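You operate a simulated robot arm through the tools that you are given. There is no shell and no other tool.

You run a simulated robot arm. Do the job below in one go: nothing can be reset, and whatever is moved stays where it is left.

TASK
Connect the earth lead first, then the grey plug lead to its clamp.
Fine: push each lead right home; the green one under the yellow knob, turned tight; the other in the clamp of its colour, lever closed, then tugged till the window turns green; leave the other plug leads alone.

It is judged by the outcome, as a careful person would: the job done as asked, and still so three seconds after it is handed in. It fails if anything else is knocked over, pushed out of place, dropped, spilled or broken.

THE ROBOT
A 7-joint arm with a fingered hand, fixed in place. Base frame: the origin is at the foot of the arm, x ahead of it, y to its left, z up; the work surface is at about z = 808. Units: mm, degrees, N and s.
With the tool pointing down near the work surface it reaches from about 460 to 900 mm from the base axis. Its first joint turns from -143.0 to 143.0 degrees. Payload 3 kg.
Tool frame: the origin (TCP) lies between the finger pads and is the grasp point; the fingertips stand 26 mm ahead of it; z points along the fingers, y is the line along which they close. Largest opening 148 mm; the body of the gripper starts 73 mm behind the TCP. The gripper is a hand of 3 fingers: y runs from the thumb to the fingers, the wrist lies at [0, 0, -229] in the tool frame.
Orientation is told as [roll, pitch, yaw] about the base's x, y, z axes, in that order, counted from this pose: with the fingers straight down and closing along the base's y, the tool's x points along the base's -x, its y along +y and its z along -z.

THE INTERFACE
- The arm moves only by the tool play_rows. Its argument "commands" is a list of rows, each a list of 6 numbers: the shift along the base's x, y, z in mm, then the turn, a rotation vector about the base's x, y, z in degrees. In form: [[x, y, z, ax, ay, az], ...]. A call has 1 to 20 rows; each row shifts and turns the commanded pose from where the row before left it. A row lasts 0.2 s, in which the tool goes at most 50 mm and 8.6 degrees; a call with a longer step from one row to the next is refused whole. Where a pose cannot be reached the arm comes as near as it can. A force on the tool above 80 N (or 10 N above the force at the start of the call, whichever is more), or a blocked arm, ends the call early, and 0.2 s more pass. In this call time passes only in rows, and 0.2 s behind the last. It gives the time, the measured TCP pose, the force on the tool (base axes), the opening and the grip force at its end, in the units of the frame above (readings bear some noise), with the torque about the TCP (base axes, N m) and any sound that the robot's microphone picked up, and new pictures: "pictures" is both (left out), scene, wrist or none.
- Cameras (640 x 400 px; columns grow to the right, rows downward): "scene" is fixed at [398, -651, 1517.8]; the picture's right is [0.79, -0.62, 0.00], its down [-0.29, -0.37, -0.88] and it looks along [0.54, 0.69, -0.48] (base axes); focal length 309 px, centre (320, 200). "wrist" rides on the gripper at [68, -39, -90] in the tool frame; the picture's right is [0.50, 0.87, 0.00], its down [-0.66, 0.38, -0.65] and it looks along [-0.57, 0.33, 0.76] (tool axes); focal length 222 px, centre (320, 200). There is no depth. A picture from a camera that has moved, and an enlarged one, comes with that camera's place and axes in the base frame and with its lens.
- raise_lower(by): slides the trunk up (or, below 0, down) by that many mm; the arm rides with it, the base frame stays. It gives what a move gives, with no picture.
- move_fingers(finger1, finger2, thumb_bend): sets how far each is bent, from 0 (flat) to 1 (curled in); at 0.3 the hand is open as for a grip, at 0.7 the pads meet at the TCP. One left out holds its place. A second passes; each finger stops where it meets its share of the squeeze, and holds until it gets a number again. It is the only way to open and close the hand. It gives what a move gives, with no picture; readings hold the bend of each and the force on the fingers (four entries, about 0 where the hand has none), thumb and palm.
- inspect(camera, box): a new picture of the part [left, top, right, bottom] of that camera's present view, enlarged. It takes no simulated time.
- finish_job(): hands the job in; it is judged then, once.

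Nothing tells you positions but the pictures and the camera data. Unless the task says otherwise, let go and move clear before handing in.

The tools are called after "Emit:" as a command line: name --pt "numbers of a row" for each row, then --argument value for the rest, lists and objects as JSON in quotes. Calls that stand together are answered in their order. play_rows: Moves the arm, as the interface text tells. Its arguments: {"type":"object","properties":{"commands":{"type":"array","items":{"type":"array","items":{"type":"number"}}},"pictures":{"type":"string","enum":["both","scene","wrist","none"]}},"required":["commands"]} The other tools are called the same way: raise_lower (by) slides the trunk up or down; move_fingers (finger1, finger2, thumb_bend) moves the fingers one by one; inspect (camera, box) takes an enlarged picture of a part of a camera's view; finish_job () hands the job in.

At the start:

```text
time: 0.0
tcp_pos: [688.0, 312.3, 1159.8]
tcp_rot: [0.1, 0.0, -0.2]
ft_force: [-0.5, 0.5, -0.6]
moment: [-0.03, -0.03, -0.01]
finger_gap: 148.0
grasp_force: 0.1
shape: jaw
bend: [0.3, 0.3, 0.3]
finger forces: [0.1, 0.1, 0.0, 0.1, 0.0, 0.2]
trunk travel left (down, up): [-625.0, 265.0]
```

scene: 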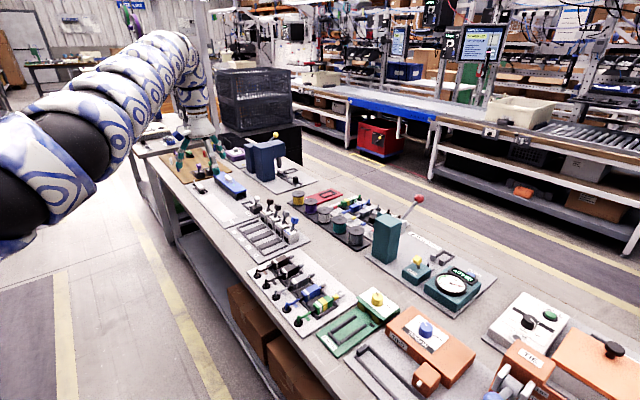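
wrist: 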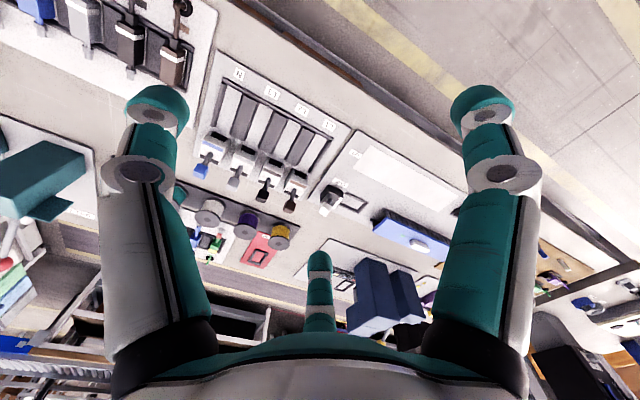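

I see a long bench with many stations; the one with leads, plugs and clamps seems to be in the middle. I'll take enlarged pictures to find the earth lead, the yellow knob and the grey clamp.

Emit:
inspect --camera "scene" --box '[220, 170, 420, 295]'

Emit:
inspect --camera "scene" --box '[230, 240, 390, 340]'

Emit:
inspect --camera "scene" --box '[150, 120, 310, 220]'

Emit:
inspect --camera "wrist" --box '[160, 50, 360, 270]'

Emit:
inspect --camera "wrist" --box '[0, 0, 240, 150]'

```text
3.20 times, centred on (320, 232) of scene
camera zoom: at [398.0, -651.0, 1517.8], right [0.79, -0.62, 0.0], down [-0.29, -0.37, -0.88], along [0.54, 0.69, -0.48], focal length 990 px, centre (320, 96)
```

zoom: 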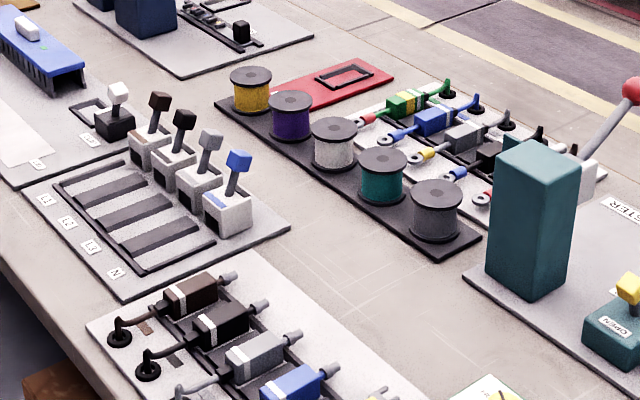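

```text
4.00 times, centred on (310, 290) of scene
camera zoom: at [398.0, -651.0, 1517.8], right [0.79, -0.62, 0.0], down [-0.29, -0.37, -0.88], along [0.54, 0.69, -0.48], focal length 1238 px, centre (360, -160)
```

zoom: 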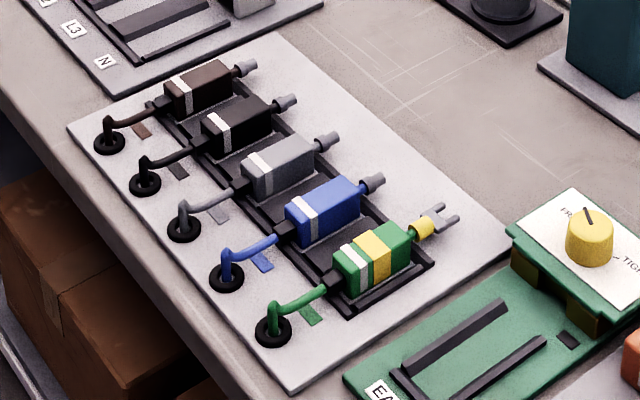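

```text
4.00 times, centred on (230, 170) of scene
camera zoom: at [398.0, -651.0, 1517.8], right [0.79, -0.62, 0.0], down [-0.29, -0.37, -0.88], along [0.54, 0.69, -0.48], focal length 1238 px, centre (680, 320)
```

zoom: 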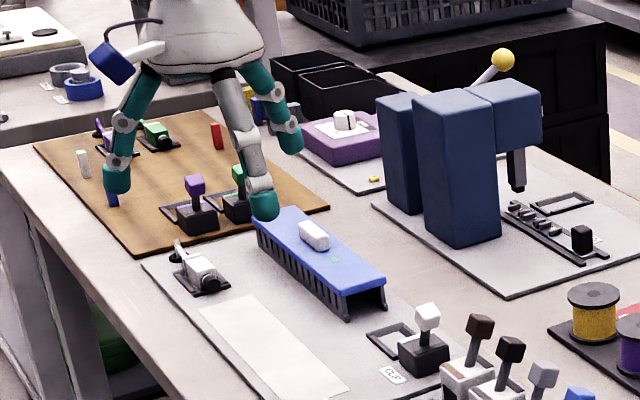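

```text
1.82 times, centred on (260, 160) of wrist
camera zoom: at [618.4, 273.7, 1250.2], right [-0.5, 0.87, 0.0], down [0.66, 0.38, 0.65], along [0.57, 0.33, -0.76], focal length 404 px, centre (429, 273)
```

zoom: 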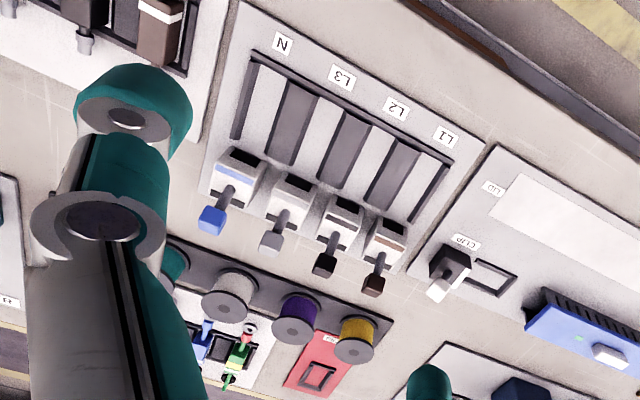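

```text
2.67 times, centred on (120, 75) of wrist
camera zoom: at [618.4, 273.7, 1250.2], right [-0.5, 0.87, 0.0], down [0.66, 0.38, 0.65], along [0.57, 0.33, -0.76], focal length 592 px, centre (853, 533)
```

zoom: 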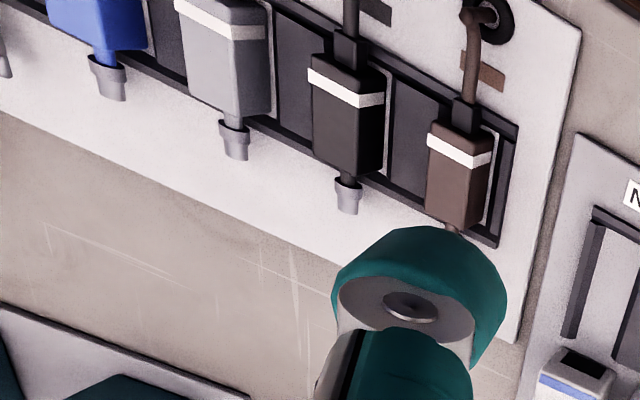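

The earth lead (green/yellow, fork tip) lies in a row of leads at about x≈798, y≈-154, and the grey one at y≈-34. The earth post with the yellow knob is near (904, -261), and the clamps are further left along +y; I'll zoom in on each.

Emit:
inspect --camera "scene" --box '[305, 275, 405, 365]'

Emit:
inspect --camera "scene" --box '[225, 190, 315, 265]'

Emit:
inspect --camera "scene" --box '[245, 245, 355, 335]'

Emit:
inspect --camera "scene" --box '[340, 280, 640, 400]'

```text
4.44 times, centred on (355, 320) of scene
camera zoom: at [398.0, -651.0, 1517.8], right [0.79, -0.62, 0.0], down [-0.29, -0.37, -0.88], along [0.54, 0.69, -0.48], focal length 1375 px, centre (164, -333)
```

zoom: 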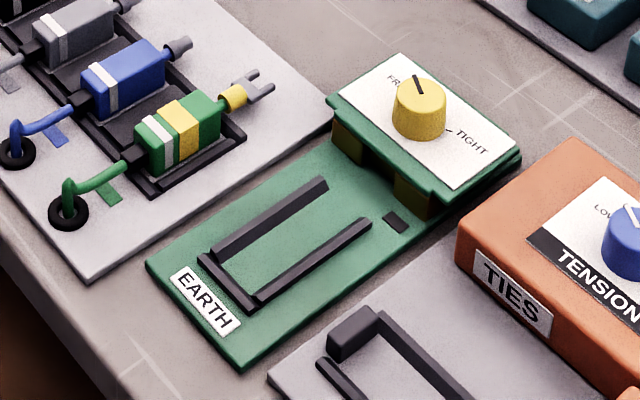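

```text
5.33 times, centred on (270, 228) of scene
camera zoom: at [398.0, -651.0, 1517.8], right [0.79, -0.62, 0.0], down [-0.29, -0.37, -0.88], along [0.54, 0.69, -0.48], focal length 1650 px, centre (587, 53)
```

zoom: 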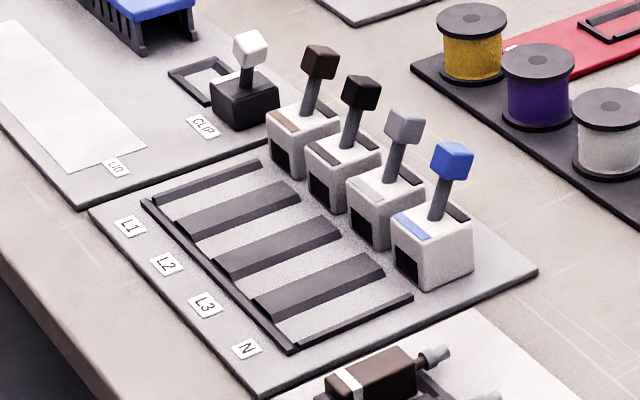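

```text
4.44 times, centred on (300, 290) of scene
camera zoom: at [398.0, -651.0, 1517.8], right [0.79, -0.62, 0.0], down [-0.29, -0.37, -0.88], along [0.54, 0.69, -0.48], focal length 1375 px, centre (409, -200)
```

zoom: 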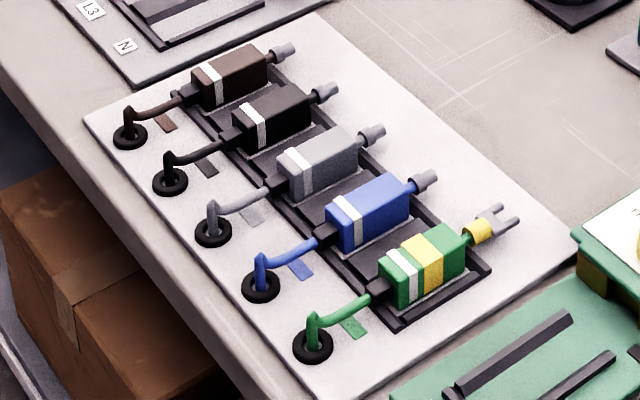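

```text
2.13 times, centred on (490, 340) of scene
camera zoom: at [398.0, -651.0, 1517.8], right [0.79, -0.62, 0.0], down [-0.29, -0.37, -0.88], along [0.54, 0.69, -0.48], focal length 660 px, centre (-43, -99)
```

zoom: 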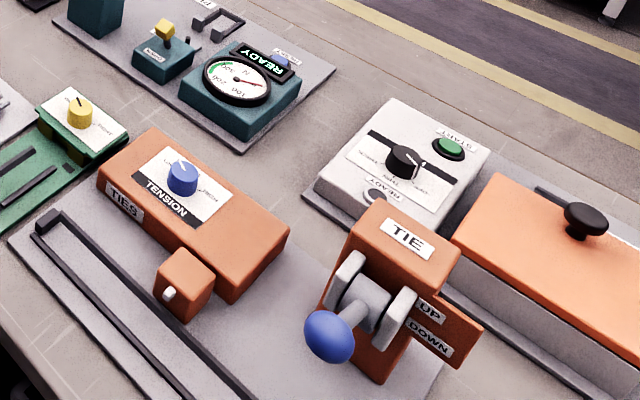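

The earth lead and its station are clear now; the grey clamp is the L3 one (x≈910, y≈247). I'll move the arm over to the right at a safe height to look closely with the wrist camera.

Emit:
play_rows --pt "0 -42 0 0 0 0" --pt "0 -42 0 0 0 0" --pt "0 -42 0 0 0 0" --pt "0 -42 -10 0 0 0" --pt "0 -42 -10 0 0 0" --pt "0 -42 -15 0 0 0" --pt "0 -42 -15 0 0 0" --pt "0 -42 -15 0 0 0" --pt "0 -42 -15 0 0 0" --pt "0 -42 -15 0 0 0" --pt "0 -42 -15 0 0 0" --pt "0 -42 -15 0 0 0"

```text
time: 2.6
tcp_pos: [697.2, 230.4, 1165.5]
tcp_rot: [0.0, 0.0, -0.1]
ft_force: [-0.4, 0.2, -0.7]
moment: [-0.01, 0.01, 0.0]
finger_gap: 147.9
grasp_force: 0.2
shape: jaw
bend: [0.3, 0.3, 0.3]
finger forces: [0.1, 0.1, 0.0, 0.0, 0.0, 0.0]
out of reach, approached as far as the arm can: row 2, 3, 4, 5, 6, 7, 8, 9, 10, 11, 12
trunk travel left (down, up): [-625.0, 265.0]
camera wrist: at [629.9, 193.8, 1255.4], right [-0.5, 0.87, 0.0], down [0.66, 0.38, 0.65], along [0.57, 0.33, -0.76], focal length 222 px, centre (320, 200)
```

scene: 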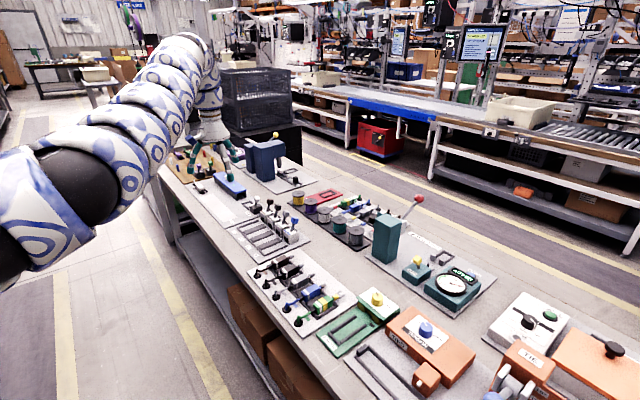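
wrist: 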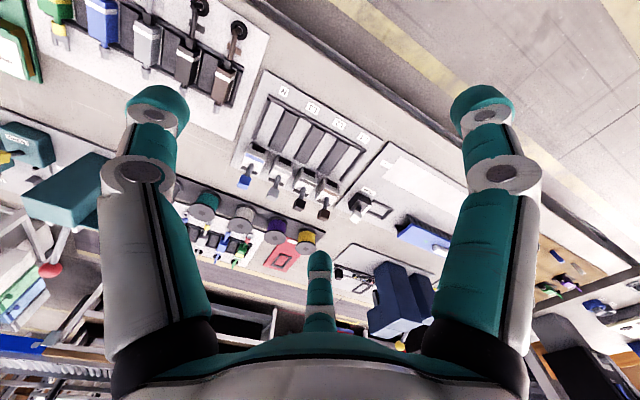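

The move stalled at y≈230 with a reach warning. I'll check where the commanded pose stands with a small test.

Emit:
play_rows --pt "0 0 0 0 0 0" --pictures "none"

```text
time: 3.0
tcp_pos: [699.6, 233.6, 1165.3]
tcp_rot: [0.0, 0.0, 0.0]
ft_force: [0.3, -0.1, -0.2]
moment: [-0.01, 0.03, 0.0]
finger_gap: 147.9
grasp_force: 0.0
shape: jaw
bend: [0.3, 0.3, 0.3]
finger forces: [0.1, 0.0, 0.1, 0.0, 0.0, 0.0]
trunk travel left (down, up): [-625.0, 265.0]
```

Emit:
play_rows --pt "-10 0 -30 0 0 0" --pt "-10 0 -30 0 0 0" --pt "0 0 -30 0 0 0" --pt "0 -20 -30 0 0 0" --pt "0 -40 0 0 0 0" --pictures "none"

```text
time: 4.2
tcp_pos: [713.4, 215.4, 1139.7]
tcp_rot: [0.0, 0.0, 0.0]
ft_force: [-0.5, 1.0, 0.1]
moment: [-0.04, -0.05, 0.05]
finger_gap: 148.0
grasp_force: 0.0
shape: jaw
bend: [0.3, 0.3, 0.3]
finger forces: [0.0, 0.1, 0.0, 0.0, 0.0, 0.0]
out of reach, approached as far as the arm can: row 1, 2, 3, 4, 5
trunk travel left (down, up): [-625.0, 265.0]
```

The arm seems limited to larger radii at this height, so I'll go round on an arc of about 770 mm radius.

Emit:
play_rows --pt "20 0 0 0 0 0" --pt "20 -30 0 0 0 0" --pt "10 -40 0 0 0 0" --pt "5 -40 0 0 0 0" --pt "5 -40 0 0 0 0" --pt "0 -40 0 0 0 0" --pictures "none"

```text
time: 5.6
tcp_pos: [767.0, 112.8, 1137.9]
tcp_rot: [-0.1, 0.2, -0.2]
ft_force: [0.9, -0.5, 0.1]
moment: [-0.05, -0.03, -0.04]
finger_gap: 147.9
grasp_force: 0.1
shape: jaw
bend: [0.3, 0.3, 0.3]
finger forces: [0.1, 0.0, 0.0, 0.0, 0.1, 0.0]
out of reach, approached as far as the arm can: row 4, 5, 6
trunk travel left (down, up): [-625.0, 265.0]
```

Emit:
play_rows --pt "10 0 -30 0 0 0" --pt "0 0 -40 0 0 0" --pt "0 0 -40 0 0 0" --pictures "none"

```text
time: 6.4
tcp_pos: [777.8, 111.3, 1025.6]
tcp_rot: [-0.1, 0.1, 0.0]
ft_force: [0.5, -0.1, -0.2]
moment: [0.02, 0.01, 0.01]
finger_gap: 147.9
grasp_force: 0.1
shape: jaw
bend: [0.3, 0.3, 0.3]
finger forces: [0.0, 0.0, 0.1, 0.0, 0.0, 0.0]
trunk travel left (down, up): [-625.0, 265.0]
```

Going down works. Now I'll try moving toward -y at this height.

Emit:
play_rows --pt "0 -40 0 0 0 0" --pt "-5 -40 0 0 0 0" --pt "-5 -40 0 0 0 0" --pt "-10 -40 0 0 0 0" --pt "-10 -40 0 0 0 0" --pt "-15 -40 0 0 0 0" --pt "-15 -40 0 0 0 0" --pt "-15 -30 0 0 0 0"

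```text
time: 8.2
tcp_pos: [812.1, -84.6, 975.8]
tcp_rot: [0.0, 0.1, 0.0]
ft_force: [-0.2, -0.2, 0.2]
moment: [0.01, 0.0, -0.03]
finger_gap: 148.0
grasp_force: 0.0
shape: jaw
bend: [0.3, 0.3, 0.3]
finger forces: [0.0, 0.0, 0.0, 0.0, 0.0, 0.0]
out of reach, approached as far as the arm can: row 1, 2, 3, 4, 5, 6, 7, 8
trunk travel left (down, up): [-625.0, 265.0]
camera wrist: at [744.7, -122.3, 1066.3], right [-0.5, 0.87, 0.0], down [0.66, 0.38, 0.65], along [0.57, 0.33, -0.76], focal length 222 px, centre (320, 200)
```

scene: 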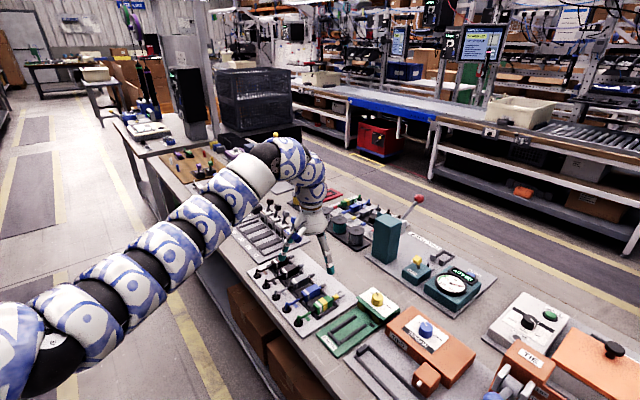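
wrist: 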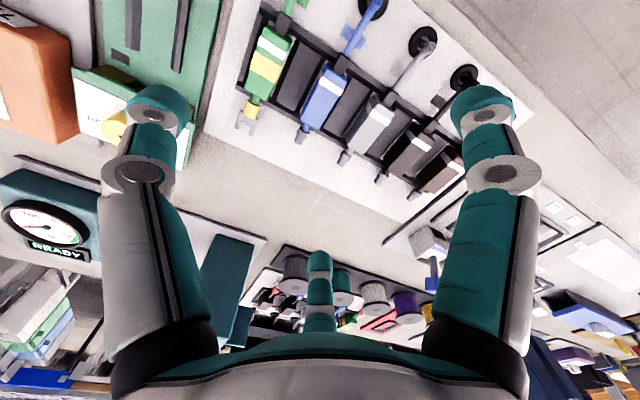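

The arm is struggling at this shoulder height, so I'll raise the trunk so that the shoulder sits higher over the work, then come down with the arm.

Emit:
raise_lower --by 150

Emit:
play_rows --pt "0 0 -40 0 0 0" --pt "0 0 -40 0 0 0" --pt "0 0 -40 0 0 0" --pictures "none"

Emit:
play_rows --pt "-40 -20 0 0 0 0" --pt "-40 -20 0 0 0 0" --pt "-40 -20 0 0 0 0"

```text
time: 9.9
tcp_pos: [812.9, -83.7, 1128.5]
tcp_rot: [0.0, 0.1, -0.1]
ft_force: [0.6, 0.9, 0.5]
moment: [-0.02, -0.01, -0.01]
finger_gap: 148.0
grasp_force: 0.1
shape: jaw
bend: [0.3, 0.3, 0.3]
finger forces: [0.1, 0.0, 0.0, 0.1, 0.1, 0.1]
trunk travel left (down, up): [-775.0, 115.0]
```

```text
time: 10.8
tcp_pos: [814.2, -83.8, 1009.4]
tcp_rot: [0.1, 0.1, -0.1]
ft_force: [0.9, 1.1, -0.5]
moment: [-0.01, 0.0, 0.01]
finger_gap: 148.0
grasp_force: 0.1
shape: jaw
bend: [0.3, 0.3, 0.3]
finger forces: [0.0, 0.1, 0.0, 0.0, 0.0, 0.0]
trunk travel left (down, up): [-775.0, 115.0]
```

```text
time: 11.6
tcp_pos: [688.4, -131.3, 998.3]
tcp_rot: [-0.8, 1.7, 2.5]
ft_force: [-1.7, -4.5, 5.5]
moment: [0.49, -0.14, -0.04]
finger_gap: 148.2
grasp_force: 0.1
shape: jaw
bend: [0.3, 0.3, 0.3]
finger forces: [0.0, 0.0, 0.0, 0.0, 0.1, 0.0]
trunk travel left (down, up): [-775.0, 115.0]
camera wrist: at [625.0, -171.5, 1090.7], right [-0.54, 0.84, 0.0], down [0.66, 0.41, 0.63], along [0.53, 0.34, -0.78], focal length 222 px, centre (320, 200)
```

scene: 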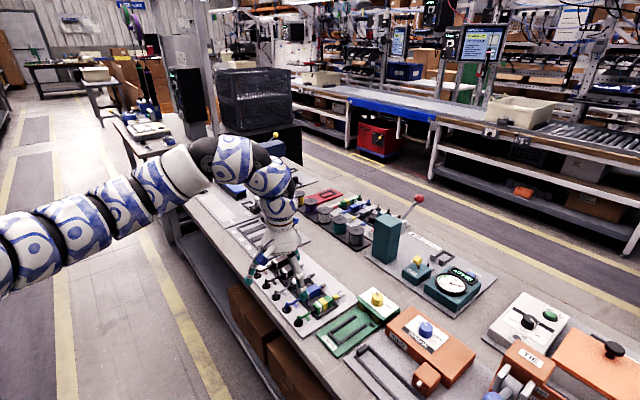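
wrist: 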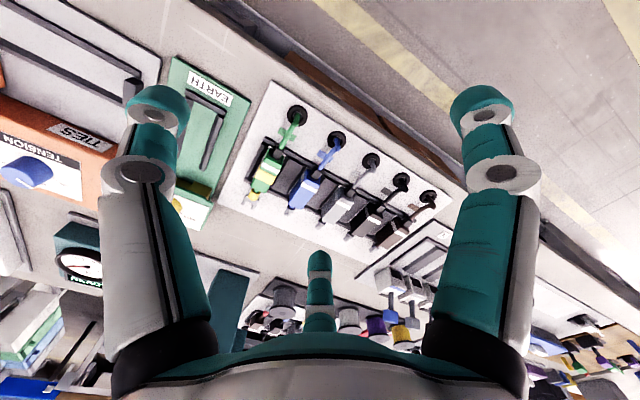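

With the trunk raised the arm now reaches well. I'll look closely at the earth station and lead board.

Emit:
inspect --camera "wrist" --box '[160, 40, 320, 240]'

Emit:
inspect --camera "wrist" --box '[230, 90, 450, 260]'

Emit:
inspect --camera "scene" --box '[230, 190, 350, 330]'

```text
2.00 times, centred on (240, 140) of wrist
camera zoom: at [625.0, -171.5, 1090.7], right [-0.54, 0.84, 0.0], down [0.66, 0.41, 0.63], along [0.53, 0.34, -0.78], focal length 444 px, centre (480, 320)
```

zoom: 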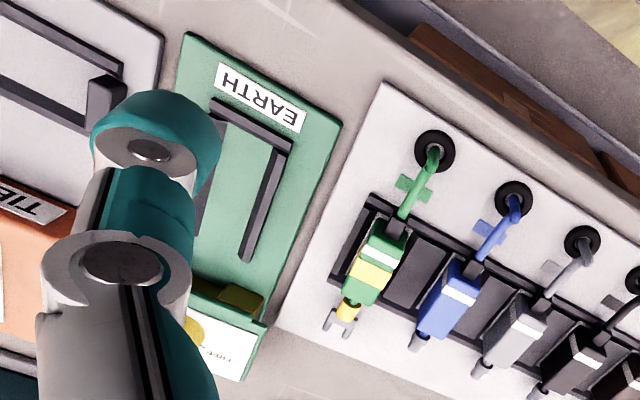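

```text
2.35 times, centred on (340, 175) of wrist
camera zoom: at [625.0, -171.5, 1090.7], right [-0.54, 0.84, 0.0], down [0.66, 0.41, 0.63], along [0.53, 0.34, -0.78], focal length 523 px, centre (273, 259)
```

zoom: 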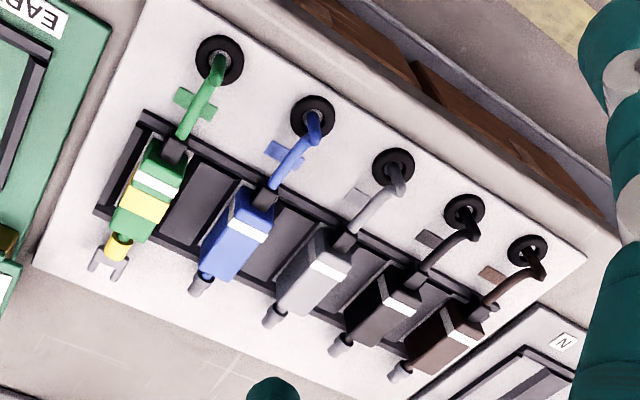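

```text
2.86 times, centred on (290, 260) of scene
camera zoom: at [398.0, -651.0, 1517.8], right [0.79, -0.62, 0.0], down [-0.29, -0.37, -0.88], along [0.54, 0.69, -0.48], focal length 884 px, centre (406, 29)
```

zoom: 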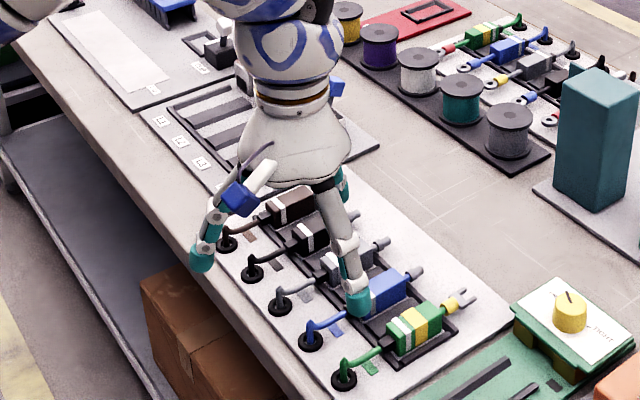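

I'll move closer and let the pose settle for more exact measurement.

Emit:
play_rows --pt "20 -25 -25 0 0 0" --pt "20 -25 -25 0 0 0" --pt "10 -10 -20 0 0 0" --pt "0 0 0 0 0 0" --pt "0 0 0 0 0 0"

Emit:
inspect --camera "wrist" --box '[180, 0, 460, 180]'

Emit:
inspect --camera "wrist" --box '[0, 0, 200, 400]'

```text
time: 12.8
tcp_pos: [741.5, -204.9, 936.0]
tcp_rot: [0.0, 0.0, -0.1]
ft_force: [0.3, -0.1, 0.5]
moment: [0.0, 0.0, -0.05]
finger_gap: 148.0
grasp_force: 0.0
shape: jaw
bend: [0.3, 0.3, 0.3]
finger forces: [0.0, 0.0, 0.1, 0.0, 0.0, 0.1]
trunk travel left (down, up): [-775.0, 115.0]
camera wrist: at [674.4, -243.1, 1025.6], right [-0.5, 0.87, 0.0], down [0.66, 0.38, 0.65], along [0.57, 0.33, -0.76], focal length 222 px, centre (320, 200)
```

scene: 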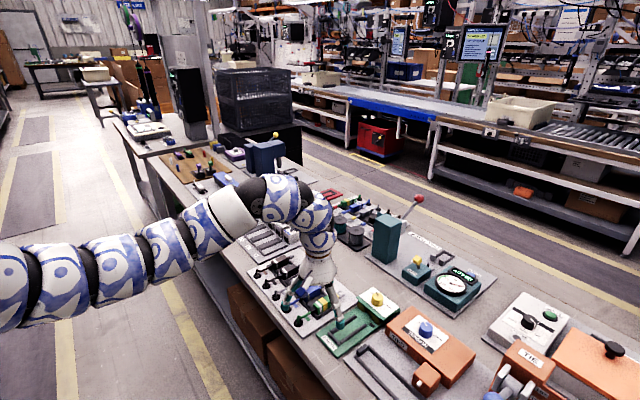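
wrist: 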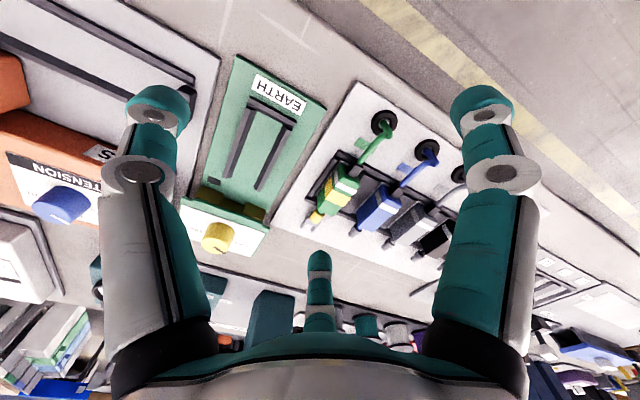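

```text
2.22 times, centred on (320, 90) of wrist
camera zoom: at [674.4, -243.1, 1025.6], right [-0.5, 0.87, 0.0], down [0.66, 0.38, 0.65], along [0.57, 0.33, -0.76], focal length 494 px, centre (320, 444)
```

zoom: 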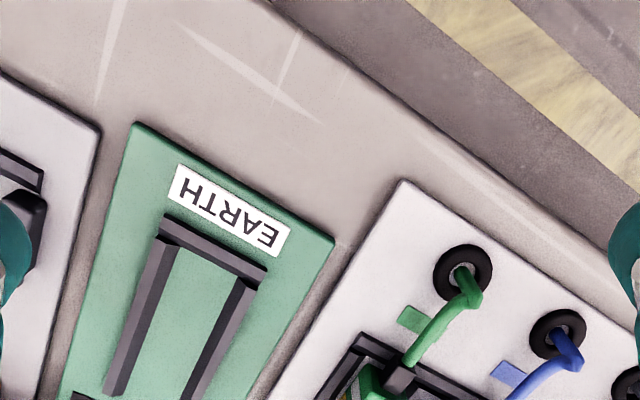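

```text
1.00 times, centred on (100, 200) of wrist (not enlarged: the box is as wide or as high as the picture)
camera zoom: at [674.4, -243.1, 1025.6], right [-0.5, 0.87, 0.0], down [0.66, 0.38, 0.65], along [0.57, 0.33, -0.76], focal length 222 px, centre (540, 200)
```

zoom: 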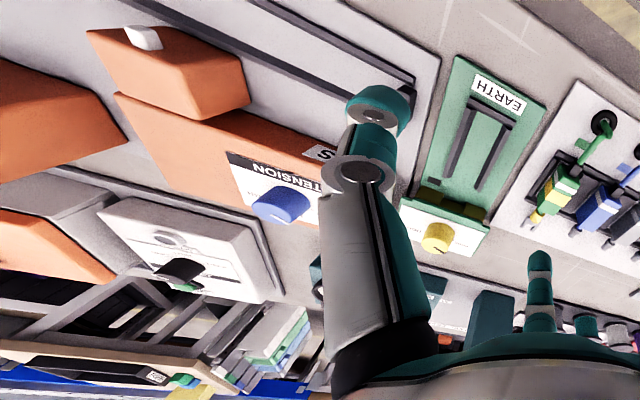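

Emit:
inspect --camera "wrist" --box '[180, 130, 300, 260]'

Emit:
inspect --camera "wrist" --box '[300, 110, 420, 240]'

Emit:
inspect --camera "wrist" --box '[210, 60, 340, 210]'

```text
3.08 times, centred on (240, 195) of wrist
camera zoom: at [674.4, -243.1, 1025.6], right [-0.5, 0.87, 0.0], down [0.66, 0.38, 0.65], along [0.57, 0.33, -0.76], focal length 684 px, centre (566, 215)
```

zoom: 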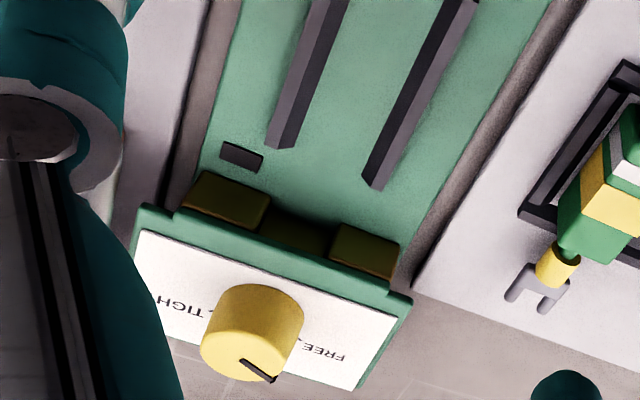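

```text
3.08 times, centred on (360, 175) of wrist
camera zoom: at [674.4, -243.1, 1025.6], right [-0.5, 0.87, 0.0], down [0.66, 0.38, 0.65], along [0.57, 0.33, -0.76], focal length 684 px, centre (197, 277)
```

zoom: 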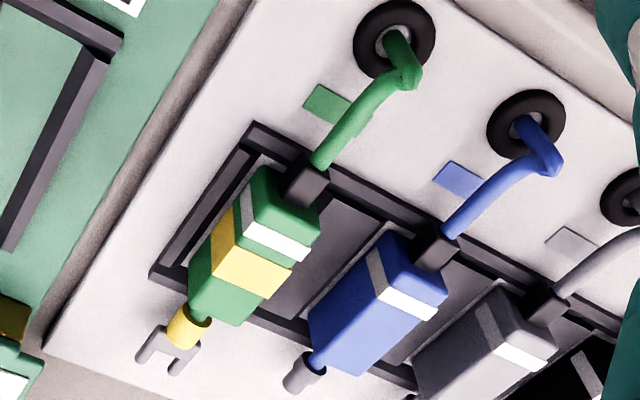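

```text
2.67 times, centred on (275, 135) of wrist
camera zoom: at [674.4, -243.1, 1025.6], right [-0.5, 0.87, 0.0], down [0.66, 0.38, 0.65], along [0.57, 0.33, -0.76], focal length 592 px, centre (440, 373)
```

zoom: 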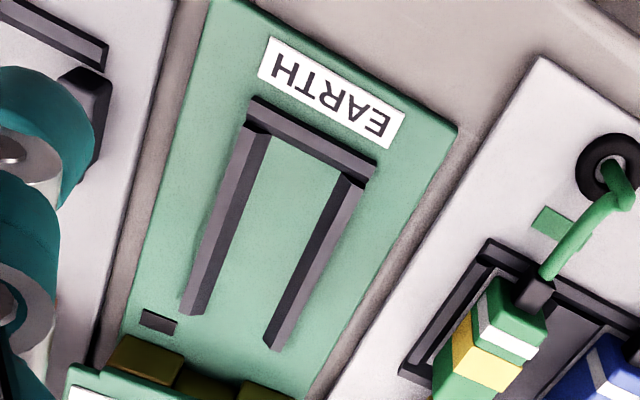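

The geometry is clearer now: earth bed centred on y≈-244 between rails, opening at x≈885, knob at about (924, -245) with pointer at FREE (+y side), TIGHT roughly 110° clockwise. I'll move over the green plug and narrow the fingers to see how they close.

Emit:
play_rows --pt "20 25 0 0 0 0" --pt "25 25 0 0 0 0" --pt "6 8 0 0 0 0" --pt "0 0 0 0 0 0" --pictures "none"

Emit:
move_fingers --finger1 0.55 --finger2 0.55 --thumb_bend 0.55

Emit:
inspect --camera "wrist" --box '[160, 50, 480, 250]'

Emit:
inspect --camera "scene" --box '[260, 220, 420, 330]'

```text
time: 13.8
tcp_pos: [794.6, -146.8, 935.5]
tcp_rot: [0.0, -0.1, -0.1]
ft_force: [1.1, 0.4, 0.6]
moment: [0.0, -0.04, 0.0]
finger_gap: 148.0
grasp_force: 0.0
shape: jaw
bend: [0.3, 0.3, 0.3]
finger forces: [0.0, 0.1, 0.0, 0.0, 0.0, 0.0]
trunk travel left (down, up): [-775.0, 115.0]
```

```text
time: 14.8
tcp_pos: [793.1, -148.0, 936.0]
tcp_rot: [0.0, 0.0, -0.1]
ft_force: [0.1, 0.0, 0.4]
moment: [-0.03, -0.01, -0.03]
finger_gap: 46.1
grasp_force: 0.0
shape: fingers
bend: [0.55, 0.55, 0.55]
finger forces: [0.1, 0.1, 0.1, 0.0, 0.0, 0.1]
trunk travel left (down, up): [-775.0, 115.0]
```

```text
2.00 times, centred on (320, 150) of wrist
camera zoom: at [725.9, -185.3, 1025.4], right [-0.5, 0.87, 0.0], down [0.66, 0.38, 0.65], along [0.57, 0.33, -0.76], focal length 444 px, centre (320, 300)
```

zoom: 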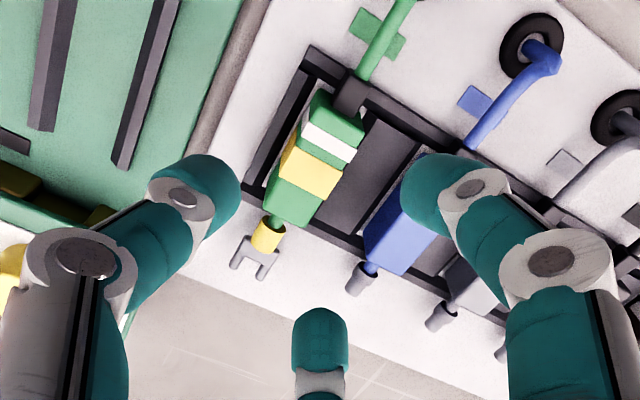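

```text
3.64 times, centred on (340, 275) of scene
camera zoom: at [398.0, -651.0, 1517.8], right [0.79, -0.62, 0.0], down [-0.29, -0.37, -0.88], along [0.54, 0.69, -0.48], focal length 1125 px, centre (247, -73)
```

zoom: 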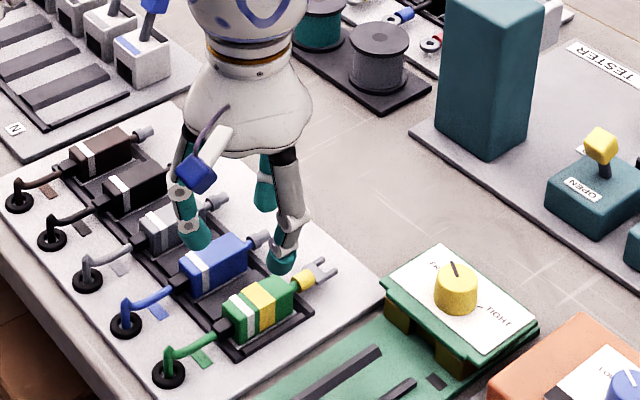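

The hand is a symmetric three-finger one (thumb toward -y, fingers at the two +y corners), and the green plug body is about 48 x 24 mm centred near (800, -147). I'll look at the tray height and plug from close up.

Emit:
inspect --camera "scene" --box '[295, 265, 355, 325]'

Emit:
inspect --camera "wrist" --box '[270, 60, 390, 180]'

```text
6.67 times, centred on (325, 295) of scene
camera zoom: at [398.0, -651.0, 1517.8], right [0.79, -0.62, 0.0], down [-0.29, -0.37, -0.88], along [0.54, 0.69, -0.48], focal length 2063 px, centre (287, -433)
```

zoom: 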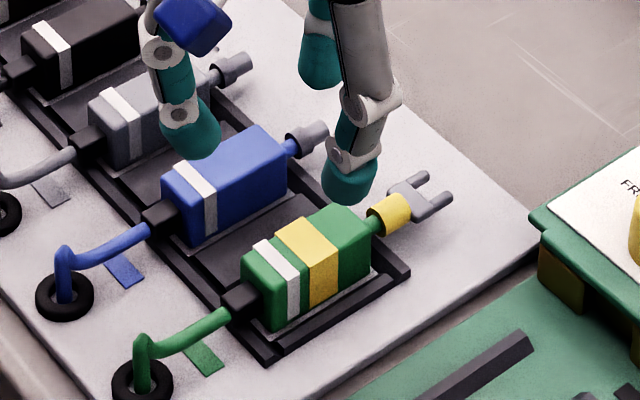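

```text
3.33 times, centred on (330, 120) of wrist
camera zoom: at [725.9, -185.3, 1025.4], right [-0.5, 0.87, 0.0], down [0.66, 0.38, 0.65], along [0.57, 0.33, -0.76], focal length 740 px, centre (287, 467)
```

zoom: 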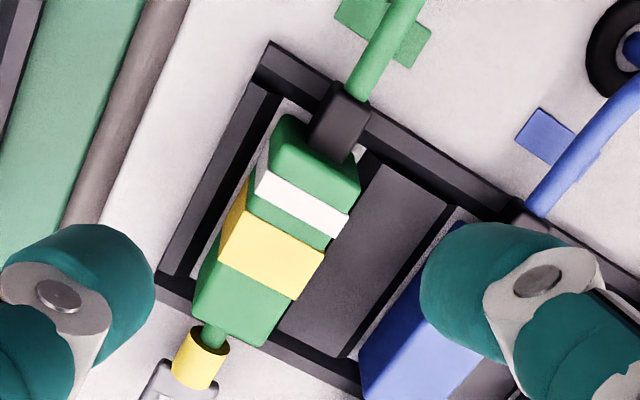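

I plan to grip with the tool turned +30° so thumb and finger 2 straddle the plug sides and finger 1 stays out of the way at the back over the cable (nothing sticking out ahead of the plug). I'll turn and open finger 1 flat, then look.

Emit:
play_rows --pt "2 0 0 0 0 7.5" --pt "2 0 0 0 0 7.5" --pt "2 1 0 0 0 7.5" --pt "2 1 0 0 0 7.5" --pt "0 0 0 0 0 0" --pictures "none"

Emit:
move_fingers --finger1 0.0 --finger2 0.58 --thumb_bend 0.58

Emit:
inspect --camera "wrist" --box '[0, 0, 640, 400]'

Emit:
inspect --camera "wrist" --box '[220, 60, 420, 220]'

Emit:
inspect --camera "scene" --box '[240, 190, 400, 310]'

```text
time: 15.9
tcp_pos: [801.6, -144.9, 936.3]
tcp_rot: [-0.1, 0.0, 30.0]
ft_force: [0.1, -0.8, 0.5]
moment: [-0.01, -0.01, -0.02]
finger_gap: 46.3
grasp_force: 0.1
shape: fingers
bend: [0.55, 0.55, 0.55]
finger forces: [0.0, 0.0, 0.1, 0.1, 0.1, 0.1]
trunk travel left (down, up): [-775.0, 115.0]
```

```text
time: 16.9
tcp_pos: [801.4, -144.5, 936.2]
tcp_rot: [-0.1, -0.1, 29.8]
ft_force: [-0.6, -0.7, -0.3]
moment: [-0.01, -0.02, -0.01]
finger_gap: 119.0
grasp_force: 0.1
shape: fingers
bend: [0.0, 0.57, 0.57]
finger forces: [0.1, 0.1, 0.0, 0.1, 0.0, 0.0]
trunk travel left (down, up): [-775.0, 115.0]
```

```text
1.00 times, centred on (320, 200) of wrist (not enlarged: the box is as wide or as high as the picture)
camera zoom: at [762.1, -211.0, 1026.2], right [-0.87, 0.5, 0.0], down [0.38, 0.66, 0.65], along [0.33, 0.57, -0.76], focal length 222 px, centre (320, 200)
```

zoom: 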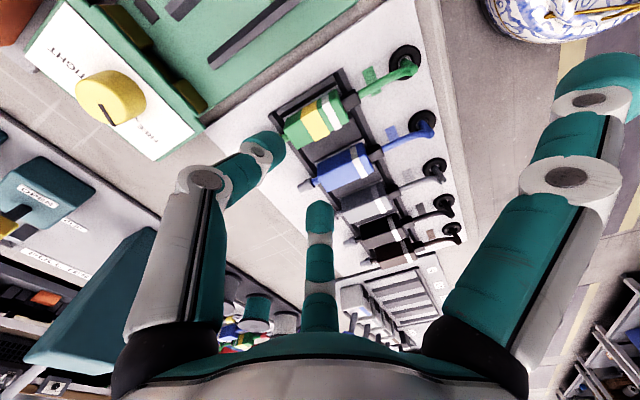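

```text
2.50 times, centred on (320, 140) of wrist
camera zoom: at [762.1, -211.0, 1026.2], right [-0.87, 0.5, 0.0], down [0.38, 0.66, 0.65], along [0.33, 0.57, -0.76], focal length 555 px, centre (320, 350)
```

zoom: 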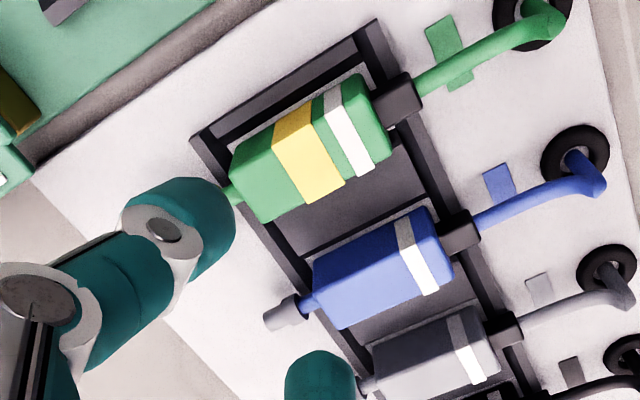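

```text
3.33 times, centred on (320, 250) of scene
camera zoom: at [398.0, -651.0, 1517.8], right [0.79, -0.62, 0.0], down [-0.29, -0.37, -0.88], along [0.54, 0.69, -0.48], focal length 1031 px, centre (320, 33)
```

zoom: 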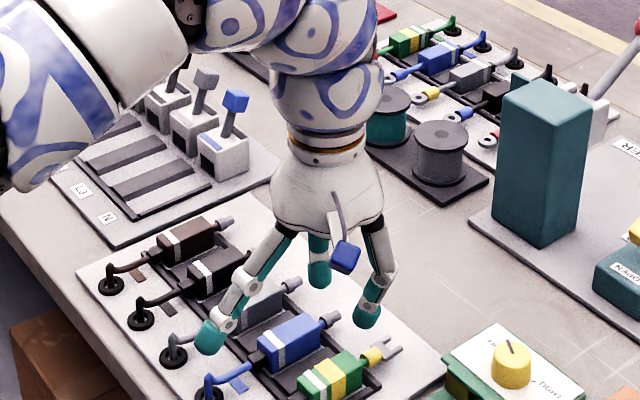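

Finger 1 is out of the way (its tip stays about level with the TCP). The plug body spans roughly x 778–830, y -157…-135. I'll align slightly behind its centre and descend part way.

Emit:
move_fingers --finger2 0.59 --thumb_bend 0.59

Emit:
play_rows --pt "-5 -1 -15 0 0 0" --pt "-5 -1 -20 0 0 0" --pt "0 0 -20 0 0 0" --pt "0 0 -8 0 0 0" --pt "0 0 0 0 0 0"

Emit:
inspect --camera "wrist" --box '[220, 100, 420, 260]'

Emit:
inspect --camera "scene" --box '[270, 240, 370, 320]'

```text
time: 17.9
tcp_pos: [801.4, -143.5, 935.9]
tcp_rot: [-0.1, -0.1, 29.9]
ft_force: [-0.2, 0.3, -0.9]
moment: [-0.02, -0.02, -0.03]
finger_gap: 116.3
grasp_force: 0.1
shape: fingers
bend: [0.0, 0.59, 0.59]
finger forces: [0.0, 0.1, 0.0, 0.0, 0.0, 0.1]
trunk travel left (down, up): [-775.0, 115.0]
```

```text
time: 19.1
tcp_pos: [791.6, -146.5, 874.5]
tcp_rot: [0.0, 0.0, 30.0]
ft_force: [-0.5, 0.5, 1.8]
moment: [0.03, -0.02, -0.02]
finger_gap: 116.5
grasp_force: 0.0
shape: fingers
bend: [0.0, 0.59, 0.59]
finger forces: [0.0, 0.0, 0.0, 0.0, 0.0, 0.0]
trunk travel left (down, up): [-775.0, 115.0]
camera wrist: at [752.5, -212.3, 963.3], right [-0.87, 0.5, 0.0], down [0.38, 0.66, 0.65], along [0.33, 0.57, -0.76], focal length 222 px, centre (320, 200)
```

scene: 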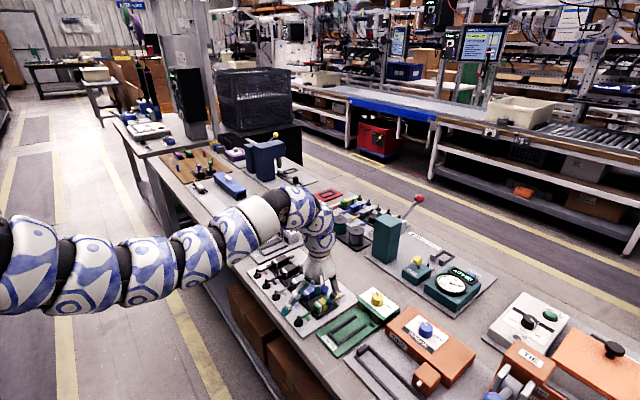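
wrist: 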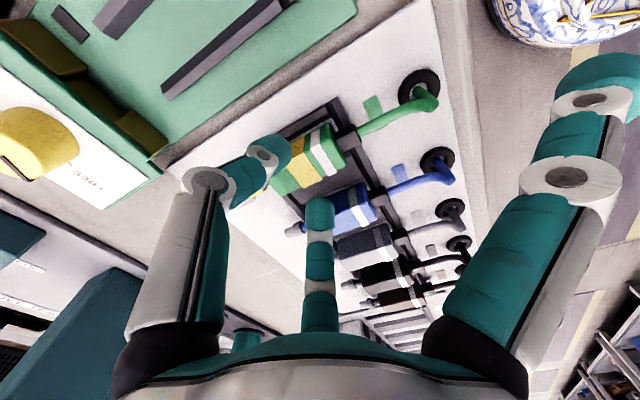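

```text
2.50 times, centred on (320, 180) of wrist
camera zoom: at [752.5, -212.3, 963.3], right [-0.87, 0.5, 0.0], down [0.38, 0.66, 0.65], along [0.33, 0.57, -0.76], focal length 555 px, centre (320, 250)
```

zoom: 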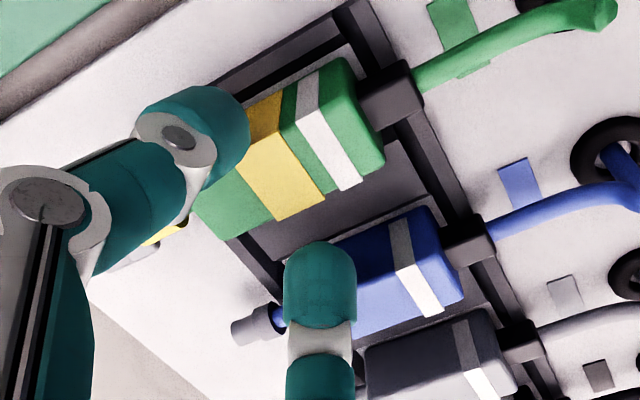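

```text
5.00 times, centred on (320, 280) of scene
camera zoom: at [398.0, -651.0, 1517.8], right [0.79, -0.62, 0.0], down [-0.29, -0.37, -0.88], along [0.54, 0.69, -0.48], focal length 1547 px, centre (320, -200)
```

zoom: 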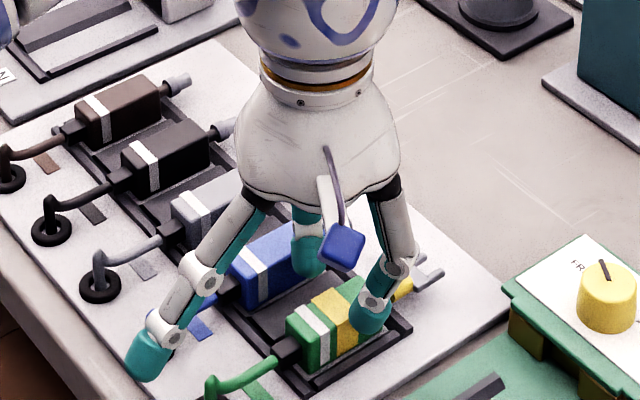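

Alignment is good: the thumb and finger 2 straddle the green plug. I'll go down to grip height, watching the force.

Emit:
play_rows --pt "0 0 -8 0 0 0" --pt "0 0 -8 0 0 0" --pt "0 0 -6 0 0 0" --pt "0 0 0 0 0 0" --pictures "wrist"

Emit:
inspect --camera "wrist" --box '[220, 100, 420, 260]'

Emit:
inspect --camera "scene" --box '[280, 255, 360, 315]'

```text
time: 20.1
tcp_pos: [792.6, -146.1, 852.3]
tcp_rot: [-0.1, 0.1, 29.9]
ft_force: [0.6, 0.0, -0.7]
moment: [-0.01, -0.02, 0.01]
finger_gap: 116.3
grasp_force: 0.1
shape: fingers
bend: [0.0, 0.59, 0.59]
finger forces: [0.1, 0.0, 0.0, 0.1, 0.0, 0.0]
trunk travel left (down, up): [-775.0, 115.0]
camera wrist: at [752.4, -212.6, 941.2], right [-0.87, 0.5, 0.0], down [0.38, 0.66, 0.65], along [0.33, 0.57, -0.76], focal length 222 px, centre (320, 200)
```

wrist: 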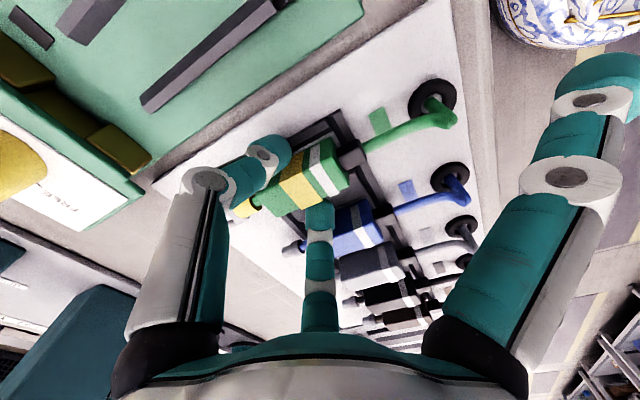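

```text
2.50 times, centred on (320, 180) of wrist
camera zoom: at [752.4, -212.6, 941.2], right [-0.87, 0.5, 0.0], down [0.38, 0.66, 0.65], along [0.33, 0.57, -0.76], focal length 555 px, centre (320, 250)
```

zoom: 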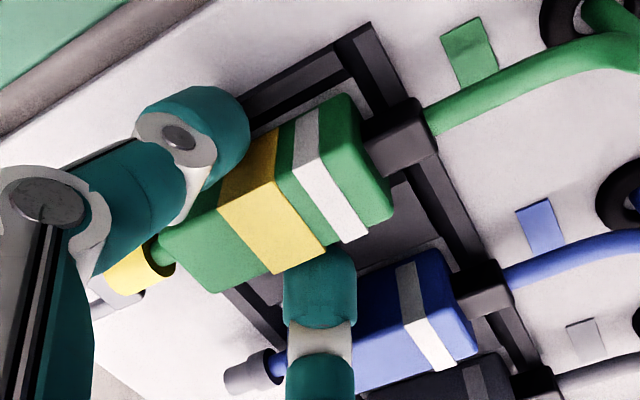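

```text
6.67 times, centred on (320, 285) of scene
camera zoom: at [398.0, -651.0, 1517.8], right [0.79, -0.62, 0.0], down [-0.29, -0.37, -0.88], along [0.54, 0.69, -0.48], focal length 2063 px, centre (320, -367)
```

zoom: 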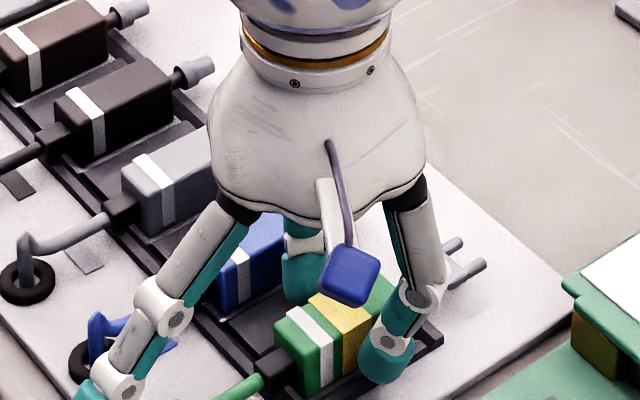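

No contact yet and good straddle. I'll close the thumb and finger 2 gradually.

Emit:
play_rows --pt "0 0 -2.5 0 0 0" --pt "0 0 0 0 0 0" --pictures "none"

Emit:
move_fingers --finger2 0.63 --thumb_bend 0.63

Emit:
move_fingers --finger2 0.72 --thumb_bend 0.72

Emit:
inspect --camera "wrist" --box '[220, 100, 420, 260]'

```text
time: 20.8
tcp_pos: [790.1, -146.2, 849.6]
tcp_rot: [-0.1, 0.0, 29.9]
ft_force: [-0.2, 0.4, -0.4]
moment: [0.02, 0.01, 0.01]
finger_gap: 116.3
grasp_force: 0.1
shape: fingers
bend: [0.0, 0.59, 0.59]
finger forces: [0.1, 0.0, 0.0, 0.0, 0.1, 0.0]
trunk travel left (down, up): [-775.0, 115.0]
```

```text
time: 21.8
tcp_pos: [791.6, -145.6, 849.9]
tcp_rot: [0.0, 0.0, 29.9]
ft_force: [-1.0, 0.1, -0.3]
moment: [-0.01, -0.01, 0.03]
finger_gap: 112.2
grasp_force: 1.2
shape: fingers
bend: [0.0, 0.62, 0.63]
finger forces: [0.0, 0.8, 0.0, 0.1, 1.0, 0.0]
trunk travel left (down, up): [-775.0, 115.0]
```

```text
time: 22.8
tcp_pos: [791.9, -146.5, 850.6]
tcp_rot: [0.1, 0.0, 29.9]
ft_force: [1.4, -0.8, 1.5]
moment: [-0.03, -0.12, -0.05]
finger_gap: 108.6
grasp_force: 9.7
shape: fingers
bend: [0.0, 0.62, 0.67]
finger forces: [0.1, 9.7, 0.0, 0.0, 10.4, 0.0]
trunk travel left (down, up): [-775.0, 115.0]
```

```text
2.50 times, centred on (320, 180) of wrist
camera zoom: at [752.6, -212.5, 939.4], right [-0.87, 0.5, 0.0], down [0.38, 0.66, 0.65], along [0.33, 0.57, -0.76], focal length 555 px, centre (320, 250)
```

zoom: 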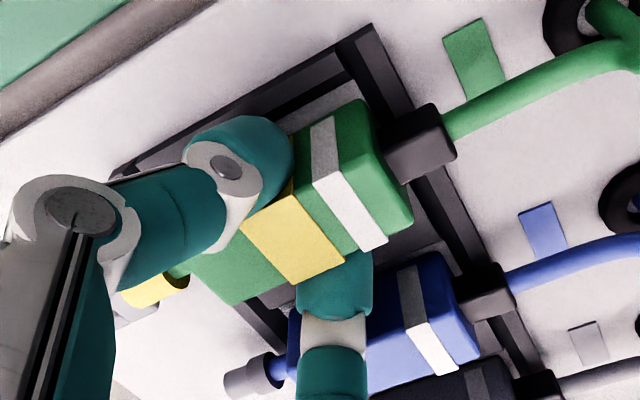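

Both digits hold the plug with about 10 N. I'll squeeze a bit more and then lift gently to test.

Emit:
move_fingers --finger2 0.85 --thumb_bend 0.85

Emit:
play_rows --pt "0 0 3 0 0 0" --pt "0 0 5 0 0 0" --pt "0 0 5 0 0 0" --pt "0 0 0 0 0 0" --pictures "wrist"

Emit:
inspect --camera "wrist" --box '[220, 100, 420, 260]'

Emit:
inspect --camera "scene" --box '[280, 255, 360, 315]'

```text
time: 23.8
tcp_pos: [792.0, -147.2, 850.4]
tcp_rot: [-0.1, -0.1, 29.9]
ft_force: [5.2, -9.7, 9.5]
moment: [-0.21, -0.17, -0.1]
finger_gap: 101.5
grasp_force: 20.9
shape: fingers
bend: [0.0, 0.59, 0.75]
finger forces: [0.1, 14.5, 0.0, 0.1, 26.4, 0.0]
trunk travel left (down, up): [-775.0, 115.0]
```

```text
time: 24.8
tcp_pos: [791.0, -145.7, 862.9]
tcp_rot: [0.0, 0.0, 30.0]
ft_force: [-0.6, 0.0, -0.6]
moment: [-0.05, 0.03, 0.02]
finger_gap: 98.9
grasp_force: 17.5
shape: fingers
bend: [0.0, 0.58, 0.77]
finger forces: [0.1, 17.3, 0.0, 0.0, 17.0, 0.0]
trunk travel left (down, up): [-775.0, 115.0]
camera wrist: at [752.0, -212.4, 952.5], right [-0.87, 0.5, 0.0], down [0.38, 0.66, 0.65], along [0.33, 0.57, -0.76], focal length 222 px, centre (320, 200)
```

wrist: 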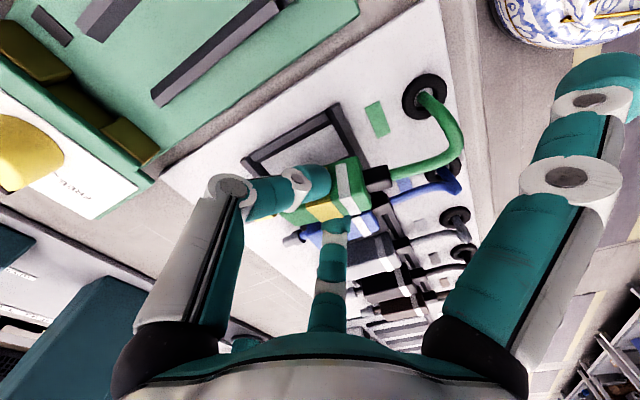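

```text
2.50 times, centred on (320, 180) of wrist
camera zoom: at [752.0, -212.4, 952.5], right [-0.87, 0.5, 0.0], down [0.38, 0.66, 0.65], along [0.33, 0.57, -0.76], focal length 555 px, centre (320, 250)
```

zoom: 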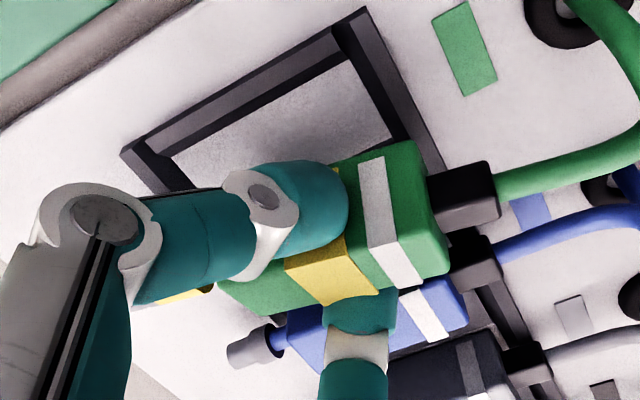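

```text
6.67 times, centred on (320, 285) of scene
camera zoom: at [398.0, -651.0, 1517.8], right [0.79, -0.62, 0.0], down [-0.29, -0.37, -0.88], along [0.54, 0.69, -0.48], focal length 2063 px, centre (320, -367)
```

zoom: 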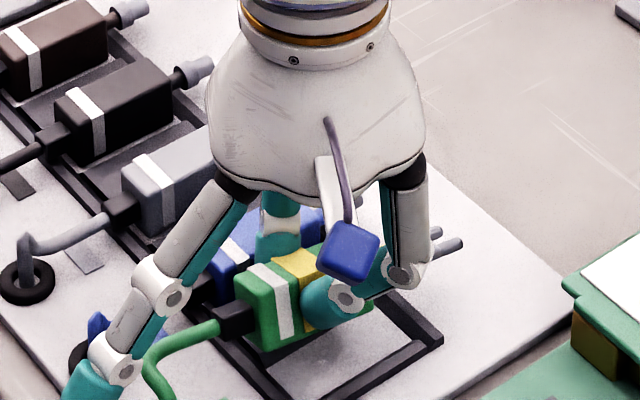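

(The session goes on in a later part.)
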